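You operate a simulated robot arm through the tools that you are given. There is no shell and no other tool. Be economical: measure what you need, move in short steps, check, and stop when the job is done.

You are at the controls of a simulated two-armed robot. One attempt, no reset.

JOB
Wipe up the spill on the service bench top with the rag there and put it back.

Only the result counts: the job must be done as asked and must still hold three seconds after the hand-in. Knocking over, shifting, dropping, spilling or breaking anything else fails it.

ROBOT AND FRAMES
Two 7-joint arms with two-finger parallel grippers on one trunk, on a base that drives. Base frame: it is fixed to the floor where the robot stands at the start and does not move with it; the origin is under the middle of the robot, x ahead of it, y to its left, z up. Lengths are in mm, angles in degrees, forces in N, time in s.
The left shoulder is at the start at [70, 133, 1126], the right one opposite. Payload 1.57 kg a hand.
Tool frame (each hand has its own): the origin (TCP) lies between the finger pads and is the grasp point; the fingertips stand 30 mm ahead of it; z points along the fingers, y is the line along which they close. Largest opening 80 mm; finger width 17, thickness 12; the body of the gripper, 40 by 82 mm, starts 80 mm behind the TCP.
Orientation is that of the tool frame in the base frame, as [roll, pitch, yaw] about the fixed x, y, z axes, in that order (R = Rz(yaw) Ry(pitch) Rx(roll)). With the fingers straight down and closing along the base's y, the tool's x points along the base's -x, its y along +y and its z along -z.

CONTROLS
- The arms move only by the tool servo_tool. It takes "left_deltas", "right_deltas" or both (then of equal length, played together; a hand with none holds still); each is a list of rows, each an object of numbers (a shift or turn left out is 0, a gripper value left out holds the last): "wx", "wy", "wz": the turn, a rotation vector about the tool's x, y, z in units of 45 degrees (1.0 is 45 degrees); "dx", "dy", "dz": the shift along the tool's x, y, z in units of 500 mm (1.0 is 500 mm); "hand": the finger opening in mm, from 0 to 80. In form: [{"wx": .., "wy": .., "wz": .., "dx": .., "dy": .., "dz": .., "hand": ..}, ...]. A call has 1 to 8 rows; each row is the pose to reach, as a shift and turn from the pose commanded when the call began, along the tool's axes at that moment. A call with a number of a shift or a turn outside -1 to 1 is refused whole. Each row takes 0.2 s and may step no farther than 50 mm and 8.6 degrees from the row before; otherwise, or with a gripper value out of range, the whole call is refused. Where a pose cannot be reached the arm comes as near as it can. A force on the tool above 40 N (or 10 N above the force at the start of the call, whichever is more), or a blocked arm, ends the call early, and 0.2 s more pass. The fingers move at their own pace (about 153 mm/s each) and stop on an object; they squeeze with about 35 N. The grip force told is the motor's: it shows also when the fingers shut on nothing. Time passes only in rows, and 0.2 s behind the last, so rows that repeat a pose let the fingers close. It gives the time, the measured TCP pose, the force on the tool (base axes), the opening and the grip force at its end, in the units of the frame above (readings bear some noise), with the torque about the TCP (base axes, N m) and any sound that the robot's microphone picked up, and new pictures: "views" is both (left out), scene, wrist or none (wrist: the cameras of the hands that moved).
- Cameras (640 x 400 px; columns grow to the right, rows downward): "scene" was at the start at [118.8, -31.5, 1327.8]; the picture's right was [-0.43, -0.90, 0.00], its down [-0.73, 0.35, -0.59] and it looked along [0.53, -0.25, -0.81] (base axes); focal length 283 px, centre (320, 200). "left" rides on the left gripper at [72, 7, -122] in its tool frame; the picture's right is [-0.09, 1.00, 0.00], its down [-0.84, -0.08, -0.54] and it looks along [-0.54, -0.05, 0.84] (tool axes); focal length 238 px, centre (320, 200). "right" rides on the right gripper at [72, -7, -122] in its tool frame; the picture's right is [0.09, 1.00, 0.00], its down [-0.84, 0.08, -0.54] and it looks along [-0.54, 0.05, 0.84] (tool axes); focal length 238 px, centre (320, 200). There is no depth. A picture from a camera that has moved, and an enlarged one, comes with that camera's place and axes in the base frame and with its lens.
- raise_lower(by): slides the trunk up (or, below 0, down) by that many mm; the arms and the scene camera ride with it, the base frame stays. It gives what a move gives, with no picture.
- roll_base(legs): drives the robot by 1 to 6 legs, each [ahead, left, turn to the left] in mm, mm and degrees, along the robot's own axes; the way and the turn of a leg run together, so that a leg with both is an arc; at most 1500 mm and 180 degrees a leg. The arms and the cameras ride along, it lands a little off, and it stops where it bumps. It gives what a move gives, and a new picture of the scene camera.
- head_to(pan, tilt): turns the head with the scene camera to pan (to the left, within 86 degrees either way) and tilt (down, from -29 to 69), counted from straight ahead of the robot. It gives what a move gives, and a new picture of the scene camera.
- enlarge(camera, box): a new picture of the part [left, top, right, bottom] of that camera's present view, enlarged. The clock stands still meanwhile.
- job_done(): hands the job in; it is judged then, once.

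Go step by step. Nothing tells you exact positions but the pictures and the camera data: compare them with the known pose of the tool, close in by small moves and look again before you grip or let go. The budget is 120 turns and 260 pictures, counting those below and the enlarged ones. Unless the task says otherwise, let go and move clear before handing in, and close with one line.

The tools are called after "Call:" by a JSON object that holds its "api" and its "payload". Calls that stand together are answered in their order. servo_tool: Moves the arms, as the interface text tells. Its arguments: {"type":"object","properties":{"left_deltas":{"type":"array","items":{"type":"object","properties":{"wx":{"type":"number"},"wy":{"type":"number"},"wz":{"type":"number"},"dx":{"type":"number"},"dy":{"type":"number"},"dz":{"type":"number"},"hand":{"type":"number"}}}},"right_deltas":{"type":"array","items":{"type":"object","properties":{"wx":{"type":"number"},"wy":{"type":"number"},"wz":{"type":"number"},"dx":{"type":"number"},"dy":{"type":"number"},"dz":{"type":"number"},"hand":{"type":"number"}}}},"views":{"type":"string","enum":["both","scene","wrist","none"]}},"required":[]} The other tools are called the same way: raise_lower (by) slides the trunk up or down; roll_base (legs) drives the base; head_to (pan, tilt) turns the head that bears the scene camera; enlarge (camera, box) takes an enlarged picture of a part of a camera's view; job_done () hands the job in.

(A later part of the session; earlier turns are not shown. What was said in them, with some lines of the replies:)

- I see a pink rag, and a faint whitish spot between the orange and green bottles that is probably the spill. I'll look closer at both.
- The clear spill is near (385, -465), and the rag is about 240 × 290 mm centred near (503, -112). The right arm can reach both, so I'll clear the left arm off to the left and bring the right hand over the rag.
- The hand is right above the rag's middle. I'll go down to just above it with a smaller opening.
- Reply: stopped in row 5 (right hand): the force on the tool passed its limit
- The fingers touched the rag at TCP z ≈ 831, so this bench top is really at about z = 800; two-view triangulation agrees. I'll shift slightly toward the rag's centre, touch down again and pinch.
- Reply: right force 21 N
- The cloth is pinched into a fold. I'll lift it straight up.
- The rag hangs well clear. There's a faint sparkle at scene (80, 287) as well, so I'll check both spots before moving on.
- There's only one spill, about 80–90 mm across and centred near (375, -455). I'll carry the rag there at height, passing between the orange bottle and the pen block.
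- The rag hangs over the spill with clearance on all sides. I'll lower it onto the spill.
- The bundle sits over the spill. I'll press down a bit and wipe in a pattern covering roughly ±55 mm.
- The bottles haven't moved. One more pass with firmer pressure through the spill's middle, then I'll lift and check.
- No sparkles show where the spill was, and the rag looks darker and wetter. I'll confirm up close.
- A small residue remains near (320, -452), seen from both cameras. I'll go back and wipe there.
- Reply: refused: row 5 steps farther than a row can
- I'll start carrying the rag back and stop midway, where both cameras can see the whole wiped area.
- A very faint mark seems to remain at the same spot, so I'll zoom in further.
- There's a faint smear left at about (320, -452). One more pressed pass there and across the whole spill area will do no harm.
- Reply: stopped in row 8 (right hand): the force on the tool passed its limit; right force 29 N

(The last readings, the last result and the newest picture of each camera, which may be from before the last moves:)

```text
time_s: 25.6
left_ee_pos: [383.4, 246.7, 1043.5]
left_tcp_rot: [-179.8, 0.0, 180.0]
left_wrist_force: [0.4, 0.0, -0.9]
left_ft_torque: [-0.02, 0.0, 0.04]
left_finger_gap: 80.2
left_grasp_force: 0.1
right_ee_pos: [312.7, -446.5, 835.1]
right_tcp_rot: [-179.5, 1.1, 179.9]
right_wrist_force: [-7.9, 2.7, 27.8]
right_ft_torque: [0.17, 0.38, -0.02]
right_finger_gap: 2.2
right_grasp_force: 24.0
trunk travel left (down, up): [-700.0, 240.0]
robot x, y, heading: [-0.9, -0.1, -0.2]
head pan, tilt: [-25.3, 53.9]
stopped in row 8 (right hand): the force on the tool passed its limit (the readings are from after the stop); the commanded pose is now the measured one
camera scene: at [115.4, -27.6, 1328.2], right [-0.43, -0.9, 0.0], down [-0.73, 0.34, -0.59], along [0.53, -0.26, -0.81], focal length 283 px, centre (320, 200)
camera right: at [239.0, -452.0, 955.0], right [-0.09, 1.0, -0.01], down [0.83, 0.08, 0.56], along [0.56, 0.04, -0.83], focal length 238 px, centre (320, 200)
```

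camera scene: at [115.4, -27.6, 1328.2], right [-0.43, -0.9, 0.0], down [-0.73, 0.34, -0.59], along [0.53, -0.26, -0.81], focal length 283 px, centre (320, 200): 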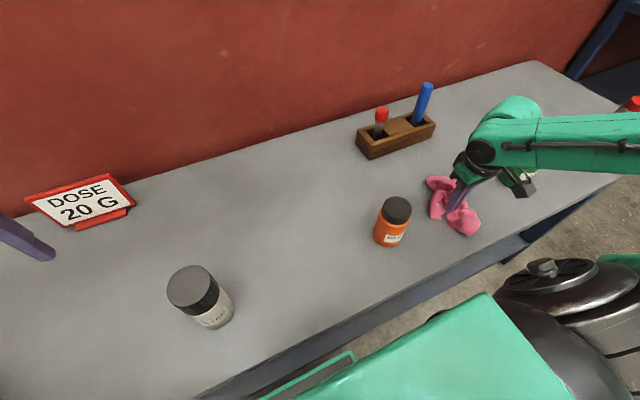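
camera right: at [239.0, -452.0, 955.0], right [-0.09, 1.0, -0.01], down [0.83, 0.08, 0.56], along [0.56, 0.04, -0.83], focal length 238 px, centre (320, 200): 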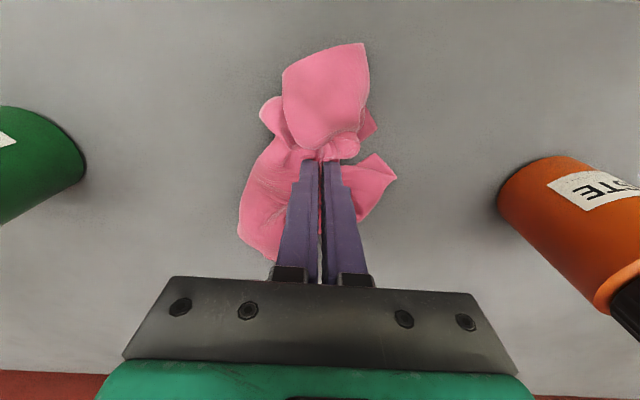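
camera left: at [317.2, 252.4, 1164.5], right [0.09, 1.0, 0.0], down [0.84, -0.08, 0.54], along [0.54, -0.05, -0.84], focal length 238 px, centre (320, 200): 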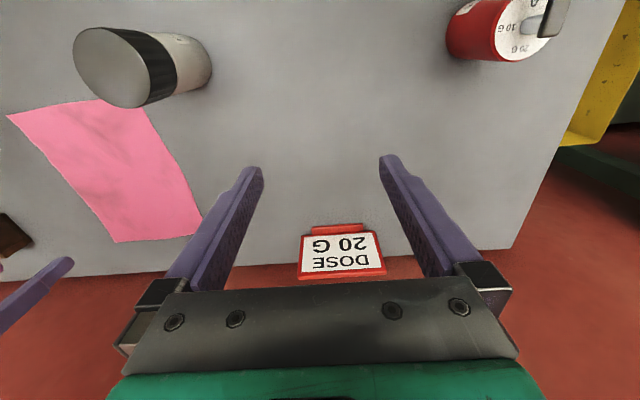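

I pressed firmly there. Now a slightly lighter sweep over the whole spill area, then lift and move to the midpoint to look.

Call:
{"api": "servo_tool", "payload": {"right_deltas": [{"dz": -0.01}, {"dz": -0.01, "dx": -0.06, "dy": 0.04}, {"dz": -0.01, "dx": -0.14, "dy": 0.04}, {"dz": -0.01, "dx": -0.16, "dy": -0.05}, {"dz": -0.01, "dx": -0.07, "dy": -0.06}, {"dz": -0.01, "dx": -0.0, "dy": -0.1}, {"dz": -0.01, "dx": -0.09, "dy": -0.12}, {"dz": -0.01, "dx": -0.16, "dy": -0.09}], "views": "none"}}

Call:
{"api": "servo_tool", "payload": {"right_deltas": [{"dz": -0.08}, {"dz": -0.16}, {"dz": -0.24}, {"dz": -0.33}, {"dz": -0.42}, {"dz": -0.46}, {"dz": -0.46, "dx": -0.05, "dy": 0.08}, {"dz": -0.46, "dx": -0.1, "dy": 0.16}], "views": "none"}}

Call:
{"api": "enlarge", "payload": {"camera": "scene", "box": [385, 140, 513, 220]}}

Call:
{"api": "enlarge", "payload": {"camera": "scene", "box": [425, 190, 475, 222]}}

```text
time_s: 27.4
left_ee_pos: [387.2, 244.6, 1043.4]
left_tcp_rot: [-179.9, -0.1, 179.9]
left_wrist_force: [0.9, 0.7, 0.9]
left_ft_torque: [-0.01, -0.02, 0.03]
left_finger_gap: 79.9
left_grasp_force: 0.2
right_ee_pos: [392.0, -492.5, 838.2]
right_tcp_rot: [-179.9, 0.9, 179.8]
right_wrist_force: [-0.1, -0.6, 1.5]
right_ft_torque: [0.01, 0.05, -0.03]
right_finger_gap: 2.3
right_grasp_force: 23.4
trunk travel left (down, up): [-700.0, 240.0]
robot x, y, heading: [-2.7, 1.5, 0.0]
head pan, tilt: [-25.3, 53.9]
```

```text
time_s: 29.2
left_ee_pos: [388.2, 244.7, 1043.0]
left_tcp_rot: [179.9, -0.1, 180.0]
left_wrist_force: [0.1, -0.4, 0.1]
left_ft_torque: [-0.03, 0.02, -0.04]
left_finger_gap: 80.0
left_grasp_force: 0.0
right_ee_pos: [441.9, -412.1, 1068.4]
right_tcp_rot: [-179.9, 0.7, 179.9]
right_wrist_force: [0.1, 1.0, -0.1]
right_ft_torque: [-0.04, 0.05, 0.0]
right_finger_gap: 2.3
right_grasp_force: 23.6
trunk travel left (down, up): [-700.0, 240.0]
robot x, y, heading: [1.8, 1.1, -0.3]
head pan, tilt: [-25.3, 53.9]
```

```text
5.00 times, centred on (449, 180) of scene
camera zoom: at [121.2, -30.8, 1327.6], right [-0.43, -0.9, 0.0], down [-0.73, 0.35, -0.59], along [0.53, -0.25, -0.81], focal length 1417 px, centre (-325, 300)
```

zoom: 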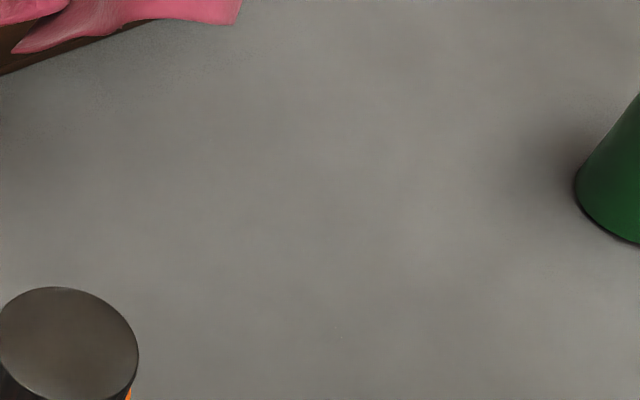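

```text
12.50 times, centred on (450, 206) of scene
camera zoom: at [121.2, -30.8, 1327.6], right [-0.43, -0.9, 0.0], down [-0.73, 0.35, -0.59], along [0.53, -0.25, -0.81], focal length 3542 px, centre (-1305, 125)
```

zoom: 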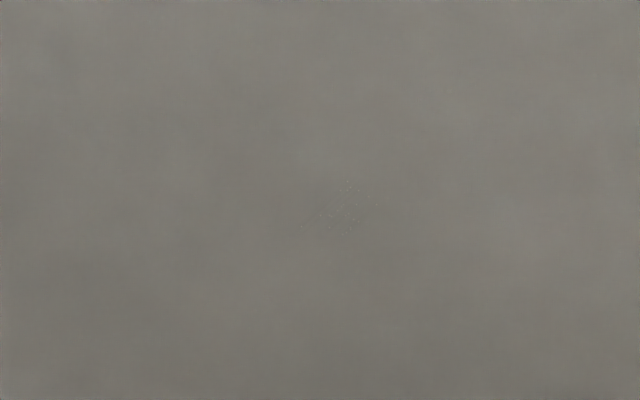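

A tiny speckle persists at (321, -454). I'll use the right wrist camera from the side to judge whether it's liquid.

Call:
{"api": "servo_tool", "payload": {"right_deltas": [{"dx": 0.05, "dy": 0.03}, {"dx": 0.1, "dy": 0.07}, {"dx": 0.14, "dy": 0.08, "dz": 0.03}, {"dx": 0.14, "dy": 0.08, "dz": 0.05}], "views": "wrist"}}

Call:
{"api": "enlarge", "payload": {"camera": "right", "box": [210, 20, 306, 80]}}

```text
time_s: 30.2
left_ee_pos: [386.9, 243.2, 1043.4]
left_tcp_rot: [-180.0, 0.0, -179.9]
left_wrist_force: [0.1, -0.1, 0.8]
left_ft_torque: [0.01, -0.01, -0.01]
left_finger_gap: 80.0
left_grasp_force: 0.1
right_ee_pos: [372.4, -372.4, 1041.0]
right_tcp_rot: [-179.9, 0.9, 179.9]
right_wrist_force: [-0.4, -0.2, 0.0]
right_ft_torque: [0.0, -0.02, 0.0]
right_finger_gap: 2.5
right_grasp_force: 23.7
trunk travel left (down, up): [-700.0, 240.0]
robot x, y, heading: [4.7, -1.6, 0.0]
head pan, tilt: [-25.3, 53.9]
camera right: at [298.6, -379.4, 1161.8], right [-0.09, 1.0, 0.0], down [0.83, 0.08, 0.55], along [0.55, 0.05, -0.83], focal length 238 px, centre (320, 200)
```

right: 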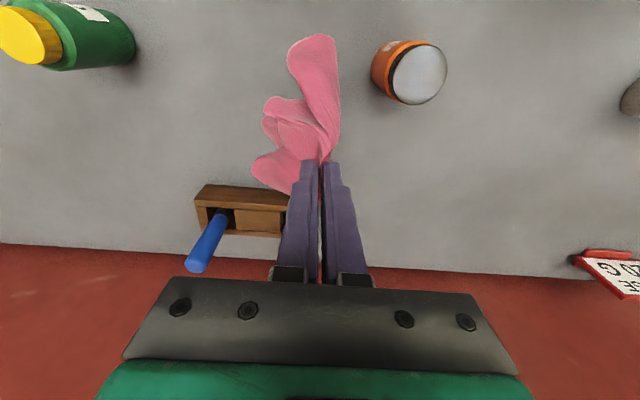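

```text
6.67 times, centred on (258, 50) of right
camera zoom: at [298.6, -379.4, 1161.8], right [-0.09, 1.0, 0.0], down [0.83, 0.08, 0.55], along [0.55, 0.05, -0.83], focal length 1589 px, centre (733, 1200)
```

zoom: 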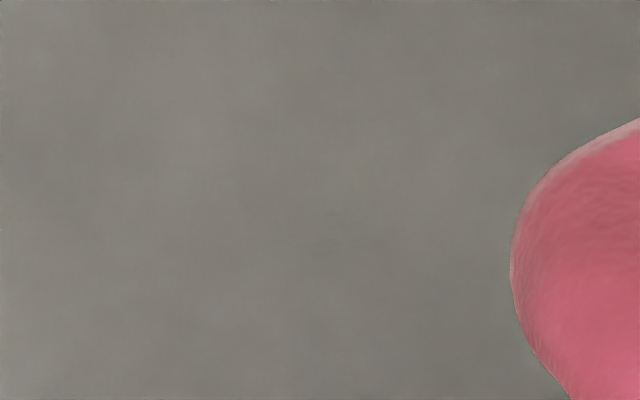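

It's a barely visible remnant about 20 mm wide at (320, -456), and it fades with each wipe. I'll give it one more thorough scrub with long strokes through it.

Call:
{"api": "servo_tool", "payload": {"right_deltas": [{"dx": 0.05, "dy": -0.08}, {"dx": 0.104, "dy": -0.16, "dz": 0.0}, {"dx": 0.104, "dy": -0.168, "dz": 0.08}, {"dx": 0.104, "dy": -0.168, "dz": 0.17}, {"dx": 0.104, "dy": -0.168, "dz": 0.26}, {"dx": 0.104, "dy": -0.168, "dz": 0.34}, {"dx": 0.104, "dy": -0.168, "dz": 0.39}, {"dx": 0.104, "dy": -0.168, "dz": 0.404}], "views": "none"}}

Call:
{"api": "servo_tool", "payload": {"right_deltas": [{"dy": 0.08}, {"dy": 0.0}, {"dy": -0.09}, {"dy": -0.09, "dx": 0.05}, {"dy": 0.0, "dx": 0.06}, {"dy": 0.07, "dx": 0.05}, {"dy": 0.04, "dx": -0.03}, {"dy": -0.05, "dx": -0.04}], "views": "none"}}

Call:
{"api": "servo_tool", "payload": {"right_deltas": [{"dx": 0.04, "dy": 0.05}, {"dx": 0.12, "dy": 0.05}, {"dx": 0.06, "dy": 0.07}, {"dx": -0.03, "dy": 0.06}, {"dx": 0.02, "dy": 0.01}, {"dx": 0.08, "dy": 0.0}, {"dx": 0.0, "dy": 0.05}, {"dx": 0.0, "dy": 0.05}], "views": "scene"}}

Call:
{"api": "servo_tool", "payload": {"right_deltas": [{"dz": -0.08}, {"dz": -0.16}, {"dz": -0.24}, {"dz": -0.33}, {"dz": -0.42}, {"dz": -0.46}, {"dz": -0.46, "dx": -0.09, "dy": 0.0}, {"dz": -0.46, "dx": -0.16, "dy": 0.06}], "views": "none"}}

Call:
{"api": "enlarge", "payload": {"camera": "scene", "box": [425, 190, 475, 222]}}

Call:
{"api": "enlarge", "payload": {"camera": "scene", "box": [385, 140, 513, 220]}}

```text
time_s: 32.0
left_ee_pos: [386.1, 243.7, 1044.0]
left_tcp_rot: [179.9, 0.0, 179.9]
left_wrist_force: [-0.5, 0.2, 0.2]
left_ft_torque: [0.01, 0.01, 0.01]
left_finger_gap: 79.9
left_grasp_force: 0.1
right_ee_pos: [321.8, -457.2, 839.5]
right_tcp_rot: [-179.9, 0.8, 179.8]
right_wrist_force: [0.3, -0.2, 1.8]
right_ft_torque: [-0.03, -0.02, -0.01]
right_finger_gap: 2.1
right_grasp_force: 23.5
trunk travel left (down, up): [-700.0, 240.0]
robot x, y, heading: [2.0, 1.8, -0.1]
head pan, tilt: [-25.3, 53.9]
```

```text
time_s: 33.8
left_ee_pos: [386.3, 243.6, 1042.1]
left_tcp_rot: [180.0, 0.0, 179.8]
left_wrist_force: [0.0, 0.2, -1.3]
left_ft_torque: [0.0, 0.0, 0.04]
left_finger_gap: 80.1
left_grasp_force: 0.0
right_ee_pos: [343.0, -480.7, 837.7]
right_tcp_rot: [179.9, 0.9, 179.8]
right_wrist_force: [-0.2, 0.7, 1.8]
right_ft_torque: [0.03, 0.01, 0.02]
right_finger_gap: 2.1
right_grasp_force: 23.5
trunk travel left (down, up): [-700.0, 240.0]
robot x, y, heading: [0.5, 3.5, -0.3]
head pan, tilt: [-25.3, 53.9]
```

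```text
time_s: 35.6
left_ee_pos: [386.1, 243.2, 1043.3]
left_tcp_rot: [-180.0, 0.0, -179.9]
left_wrist_force: [-0.1, 0.4, -0.4]
left_ft_torque: [-0.06, -0.02, 0.02]
left_finger_gap: 80.0
left_grasp_force: 0.0
right_ee_pos: [340.5, -457.0, 840.5]
right_tcp_rot: [-179.9, 0.8, 179.7]
right_wrist_force: [0.5, -0.1, 0.1]
right_ft_torque: [-0.01, -0.04, 0.03]
right_finger_gap: 2.3
right_grasp_force: 23.1
trunk travel left (down, up): [-700.0, 240.0]
robot x, y, heading: [2.2, -1.5, -0.1]
head pan, tilt: [-25.3, 53.9]
camera scene: at [117.5, -31.7, 1328.0], right [-0.43, -0.9, 0.0], down [-0.73, 0.35, -0.59], along [0.53, -0.25, -0.81], focal length 283 px, centre (320, 200)
```

scene: 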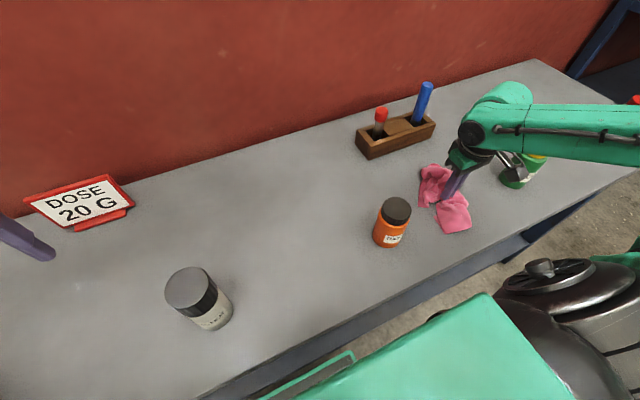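

```text
time_s: 37.4
left_ee_pos: [387.8, 245.9, 1041.2]
left_tcp_rot: [-179.9, 0.0, 179.9]
left_wrist_force: [-0.2, 0.5, -0.6]
left_ft_torque: [0.0, 0.01, -0.03]
left_finger_gap: 79.9
left_grasp_force: 0.1
right_ee_pos: [419.0, -425.8, 1071.0]
right_tcp_rot: [-179.9, 0.7, 179.9]
right_wrist_force: [0.4, 0.0, 0.0]
right_ft_torque: [-0.05, 0.02, 0.02]
right_finger_gap: 2.2
right_grasp_force: 23.0
trunk travel left (down, up): [-700.0, 240.0]
robot x, y, heading: [-1.4, -2.6, -0.3]
head pan, tilt: [-25.3, 53.9]
```

```text
12.50 times, centred on (450, 206) of scene
camera zoom: at [121.4, -28.8, 1327.6], right [-0.43, -0.9, 0.0], down [-0.73, 0.34, -0.59], along [0.53, -0.25, -0.81], focal length 3542 px, centre (-1305, 125)
```

zoom: 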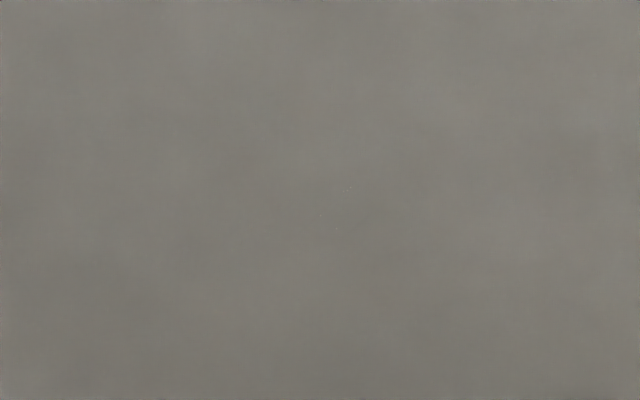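

```text
5.00 times, centred on (449, 180) of scene
camera zoom: at [121.4, -28.8, 1327.6], right [-0.43, -0.9, 0.0], down [-0.73, 0.34, -0.59], along [0.53, -0.25, -0.81], focal length 1417 px, centre (-325, 300)
```

zoom: 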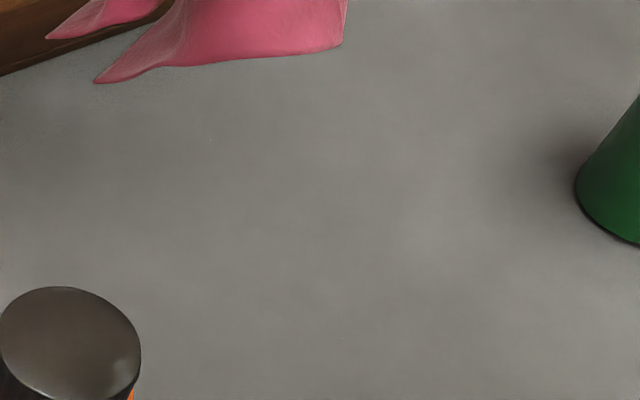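

The bench is clean now. I'll carry the rag back to its original spot at (478, -113).

Call:
{"api": "servo_tool", "payload": {"right_deltas": [{"dx": -0.04, "dy": 0.08}, {"dx": -0.07, "dy": 0.17}, {"dx": -0.08, "dy": 0.265}, {"dx": -0.09, "dy": 0.36}, {"dx": -0.1, "dy": 0.455}, {"dx": -0.11, "dy": 0.55}, {"dx": -0.118, "dy": 0.626}], "views": "none"}}

Call:
{"api": "servo_tool", "payload": {"right_deltas": [{"dz": 0.08}, {"dz": 0.17}, {"dz": 0.26}, {"dz": 0.34}, {"dz": 0.4}, {"dz": 0.44}, {"dz": 0.455}]}}

```text
time_s: 39.0
left_ee_pos: [388.8, 243.8, 1042.8]
left_tcp_rot: [180.0, -0.1, 179.9]
left_wrist_force: [0.1, 0.0, 0.5]
left_ft_torque: [0.02, 0.02, -0.02]
left_finger_gap: 80.0
left_grasp_force: 0.0
right_ee_pos: [477.6, -114.0, 1070.5]
right_tcp_rot: [-179.8, 0.7, 179.8]
right_wrist_force: [0.1, -0.6, 0.3]
right_ft_torque: [-0.02, 0.03, 0.02]
right_finger_gap: 2.3
right_grasp_force: 23.8
trunk travel left (down, up): [-700.0, 240.0]
robot x, y, heading: [3.7, -0.5, 0.2]
head pan, tilt: [-25.3, 53.9]
```

```text
time_s: 40.6
left_ee_pos: [388.0, 243.3, 1041.7]
left_tcp_rot: [180.0, 0.0, 180.0]
left_wrist_force: [0.5, 0.1, 0.4]
left_ft_torque: [0.0, 0.01, -0.03]
left_finger_gap: 80.1
left_grasp_force: 0.1
right_ee_pos: [467.8, -127.5, 856.0]
right_tcp_rot: [179.9, 0.9, 179.9]
right_wrist_force: [0.7, -0.3, 0.7]
right_ft_torque: [-0.01, 0.0, -0.01]
right_finger_gap: 2.3
right_grasp_force: 23.5
right hand out of reach, approached as far as the arm can: row 5, 6, 7
trunk travel left (down, up): [-700.0, 240.0]
robot x, y, heading: [2.3, -0.8, 0.0]
head pan, tilt: [-25.3, 53.9]
camera scene: at [119.2, -31.6, 1327.8], right [-0.43, -0.9, 0.0], down [-0.73, 0.35, -0.59], along [0.53, -0.25, -0.81], focal length 283 px, centre (320, 200)
camera right: at [395.7, -134.2, 975.4], right [-0.09, 1.0, 0.0], down [0.83, 0.08, 0.55], along [0.55, 0.05, -0.83], focal length 238 px, centre (320, 200)
```

scene: 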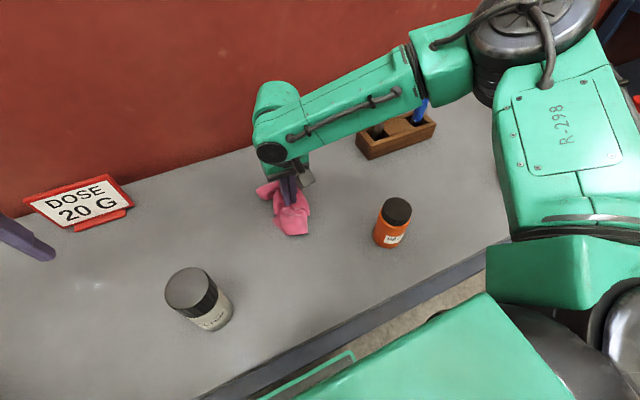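
right: 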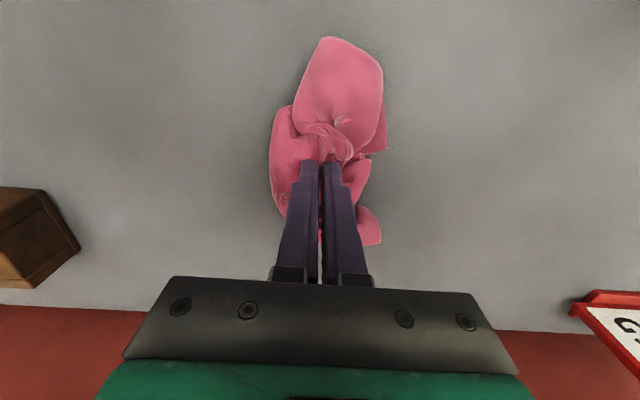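

The rag is back on its original spot, within about 17 mm and with the arm near its reach limit. I'll lower a touch more, release and rise.

Call:
{"api": "servo_tool", "payload": {"right_deltas": [{"dz": 0.015}, {"dz": 0.02}, {"dz": 0.02, "hand": 30}, {"dz": 0.02, "hand": 40}, {"dz": 0.02, "hand": 40}]}}

```text
time_s: 41.8
left_ee_pos: [386.4, 243.8, 1042.1]
left_tcp_rot: [-179.9, 0.0, -180.0]
left_wrist_force: [0.0, -0.4, -1.0]
left_ft_torque: [0.04, -0.01, 0.01]
left_finger_gap: 80.0
left_grasp_force: 0.0
right_ee_pos: [466.2, -130.6, 847.5]
right_tcp_rot: [180.0, 0.8, 180.0]
right_wrist_force: [0.1, -0.5, 0.6]
right_ft_torque: [0.01, 0.01, 0.0]
right_finger_gap: 40.1
right_grasp_force: 0.0
right hand out of reach, approached as far as the arm can: row 1, 2, 3, 4, 5
trunk travel left (down, up): [-700.0, 240.0]
robot x, y, heading: [0.7, -5.5, -0.4]
head pan, tilt: [-25.3, 53.9]
camera scene: at [119.0, -31.7, 1327.8], right [-0.43, -0.9, 0.0], down [-0.73, 0.35, -0.59], along [0.53, -0.25, -0.81], focal length 283 px, centre (320, 200)
camera right: at [393.3, -137.1, 968.3], right [-0.09, 1.0, 0.0], down [0.83, 0.08, 0.56], along [0.55, 0.05, -0.83], focal length 238 px, centre (320, 200)
```

scene: 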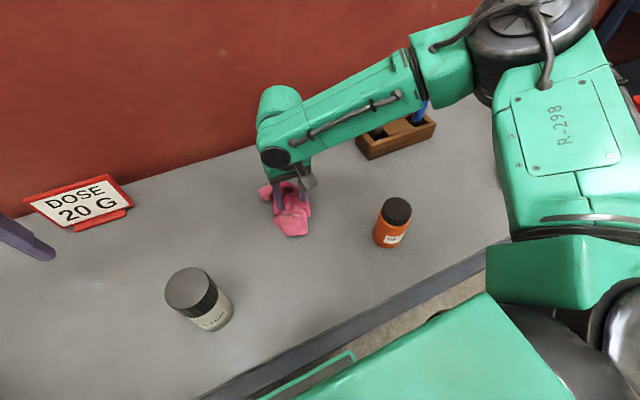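
right: 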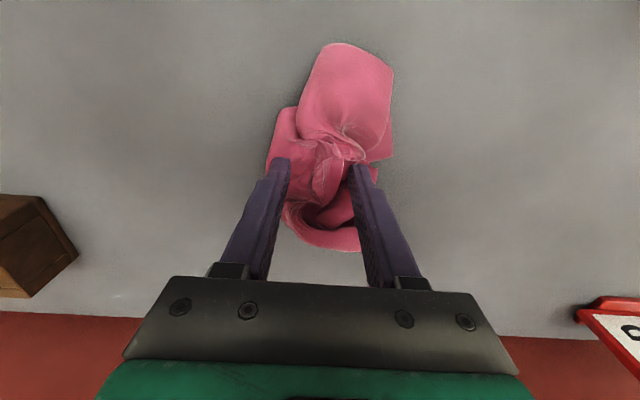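

The rag is released. I'll rise straight up with open fingers.

Call:
{"api": "servo_tool", "payload": {"right_deltas": [{"dz": -0.05}, {"dz": -0.12}, {"dz": -0.2}, {"dz": -0.29}, {"dz": -0.38}, {"dz": -0.44}]}}

```text
time_s: 43.2
left_ee_pos: [385.8, 244.0, 1042.2]
left_tcp_rot: [-180.0, 0.0, 179.9]
left_wrist_force: [-0.3, -0.3, -0.4]
left_ft_torque: [-0.03, 0.01, -0.04]
left_finger_gap: 80.3
left_grasp_force: 0.0
right_ee_pos: [463.2, -127.7, 1068.2]
right_tcp_rot: [-179.9, 0.8, 179.9]
right_wrist_force: [0.2, 1.0, 0.2]
right_ft_torque: [-0.06, 0.01, 0.0]
right_finger_gap: 39.9
right_grasp_force: 0.0
trunk travel left (down, up): [-700.0, 240.0]
robot x, y, heading: [3.0, 0.7, 0.2]
head pan, tilt: [-25.3, 53.9]
camera scene: at [118.8, -31.6, 1327.8], right [-0.43, -0.9, 0.0], down [-0.73, 0.35, -0.59], along [0.53, -0.25, -0.81], focal length 283 px, centre (320, 200)
camera right: at [390.6, -134.7, 1189.4], right [-0.09, 1.0, 0.0], down [0.83, 0.08, 0.55], along [0.55, 0.05, -0.83], focal length 238 px, centre (320, 200)
```

scene: 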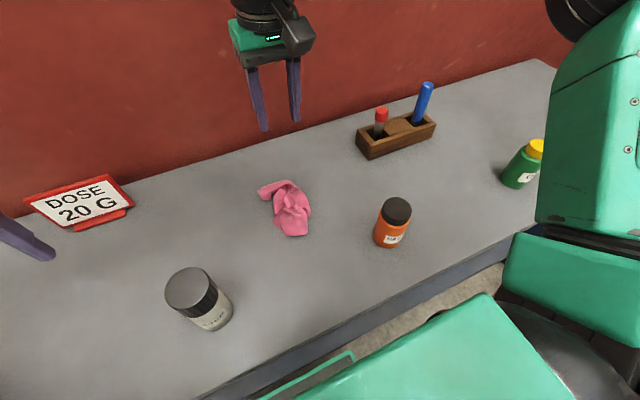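
right: 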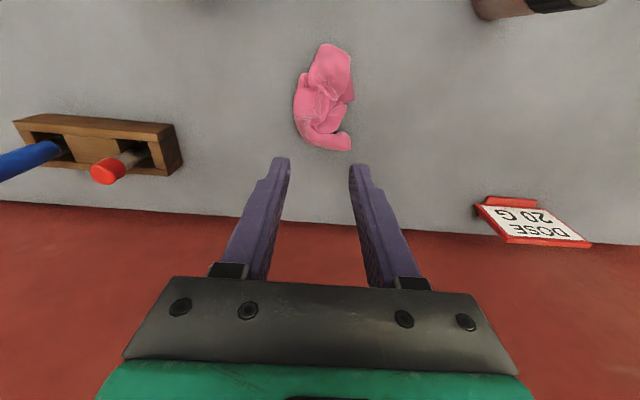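

The rag lies at about (459, -122), in its original place, and everything else is unmoved. One last look at the spill area before handing in.

Call:
{"api": "enlarge", "payload": {"camera": "scene", "box": [385, 130, 545, 230]}}

```text
4.00 times, centred on (465, 180) of scene
camera zoom: at [118.8, -31.6, 1327.8], right [-0.43, -0.9, 0.0], down [-0.73, 0.35, -0.59], along [0.53, -0.25, -0.81], focal length 1134 px, centre (-260, 280)
```

zoom: 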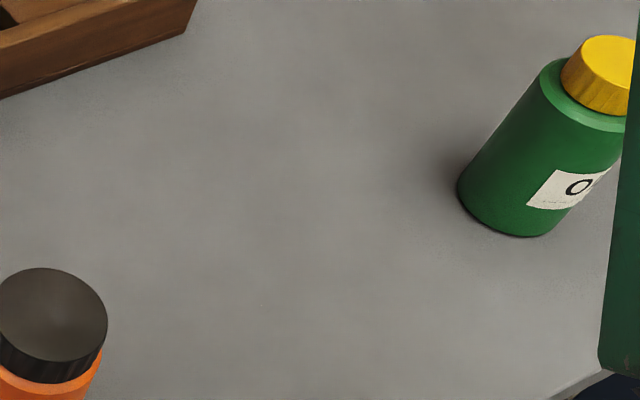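

The spill area is clean, the rag is back in its place and both hands are clear, so I'm handing in.

Call:
{"api": "job_done", "payload": {}}

```text
The job is handed in.
```

I wiped up the spill and put the rag back within about 30 mm of where its centre was. It now lies bunched up rather than spread flat. The last close-up showed no trace of the spill, and nothing else on the bench appeared to have moved.
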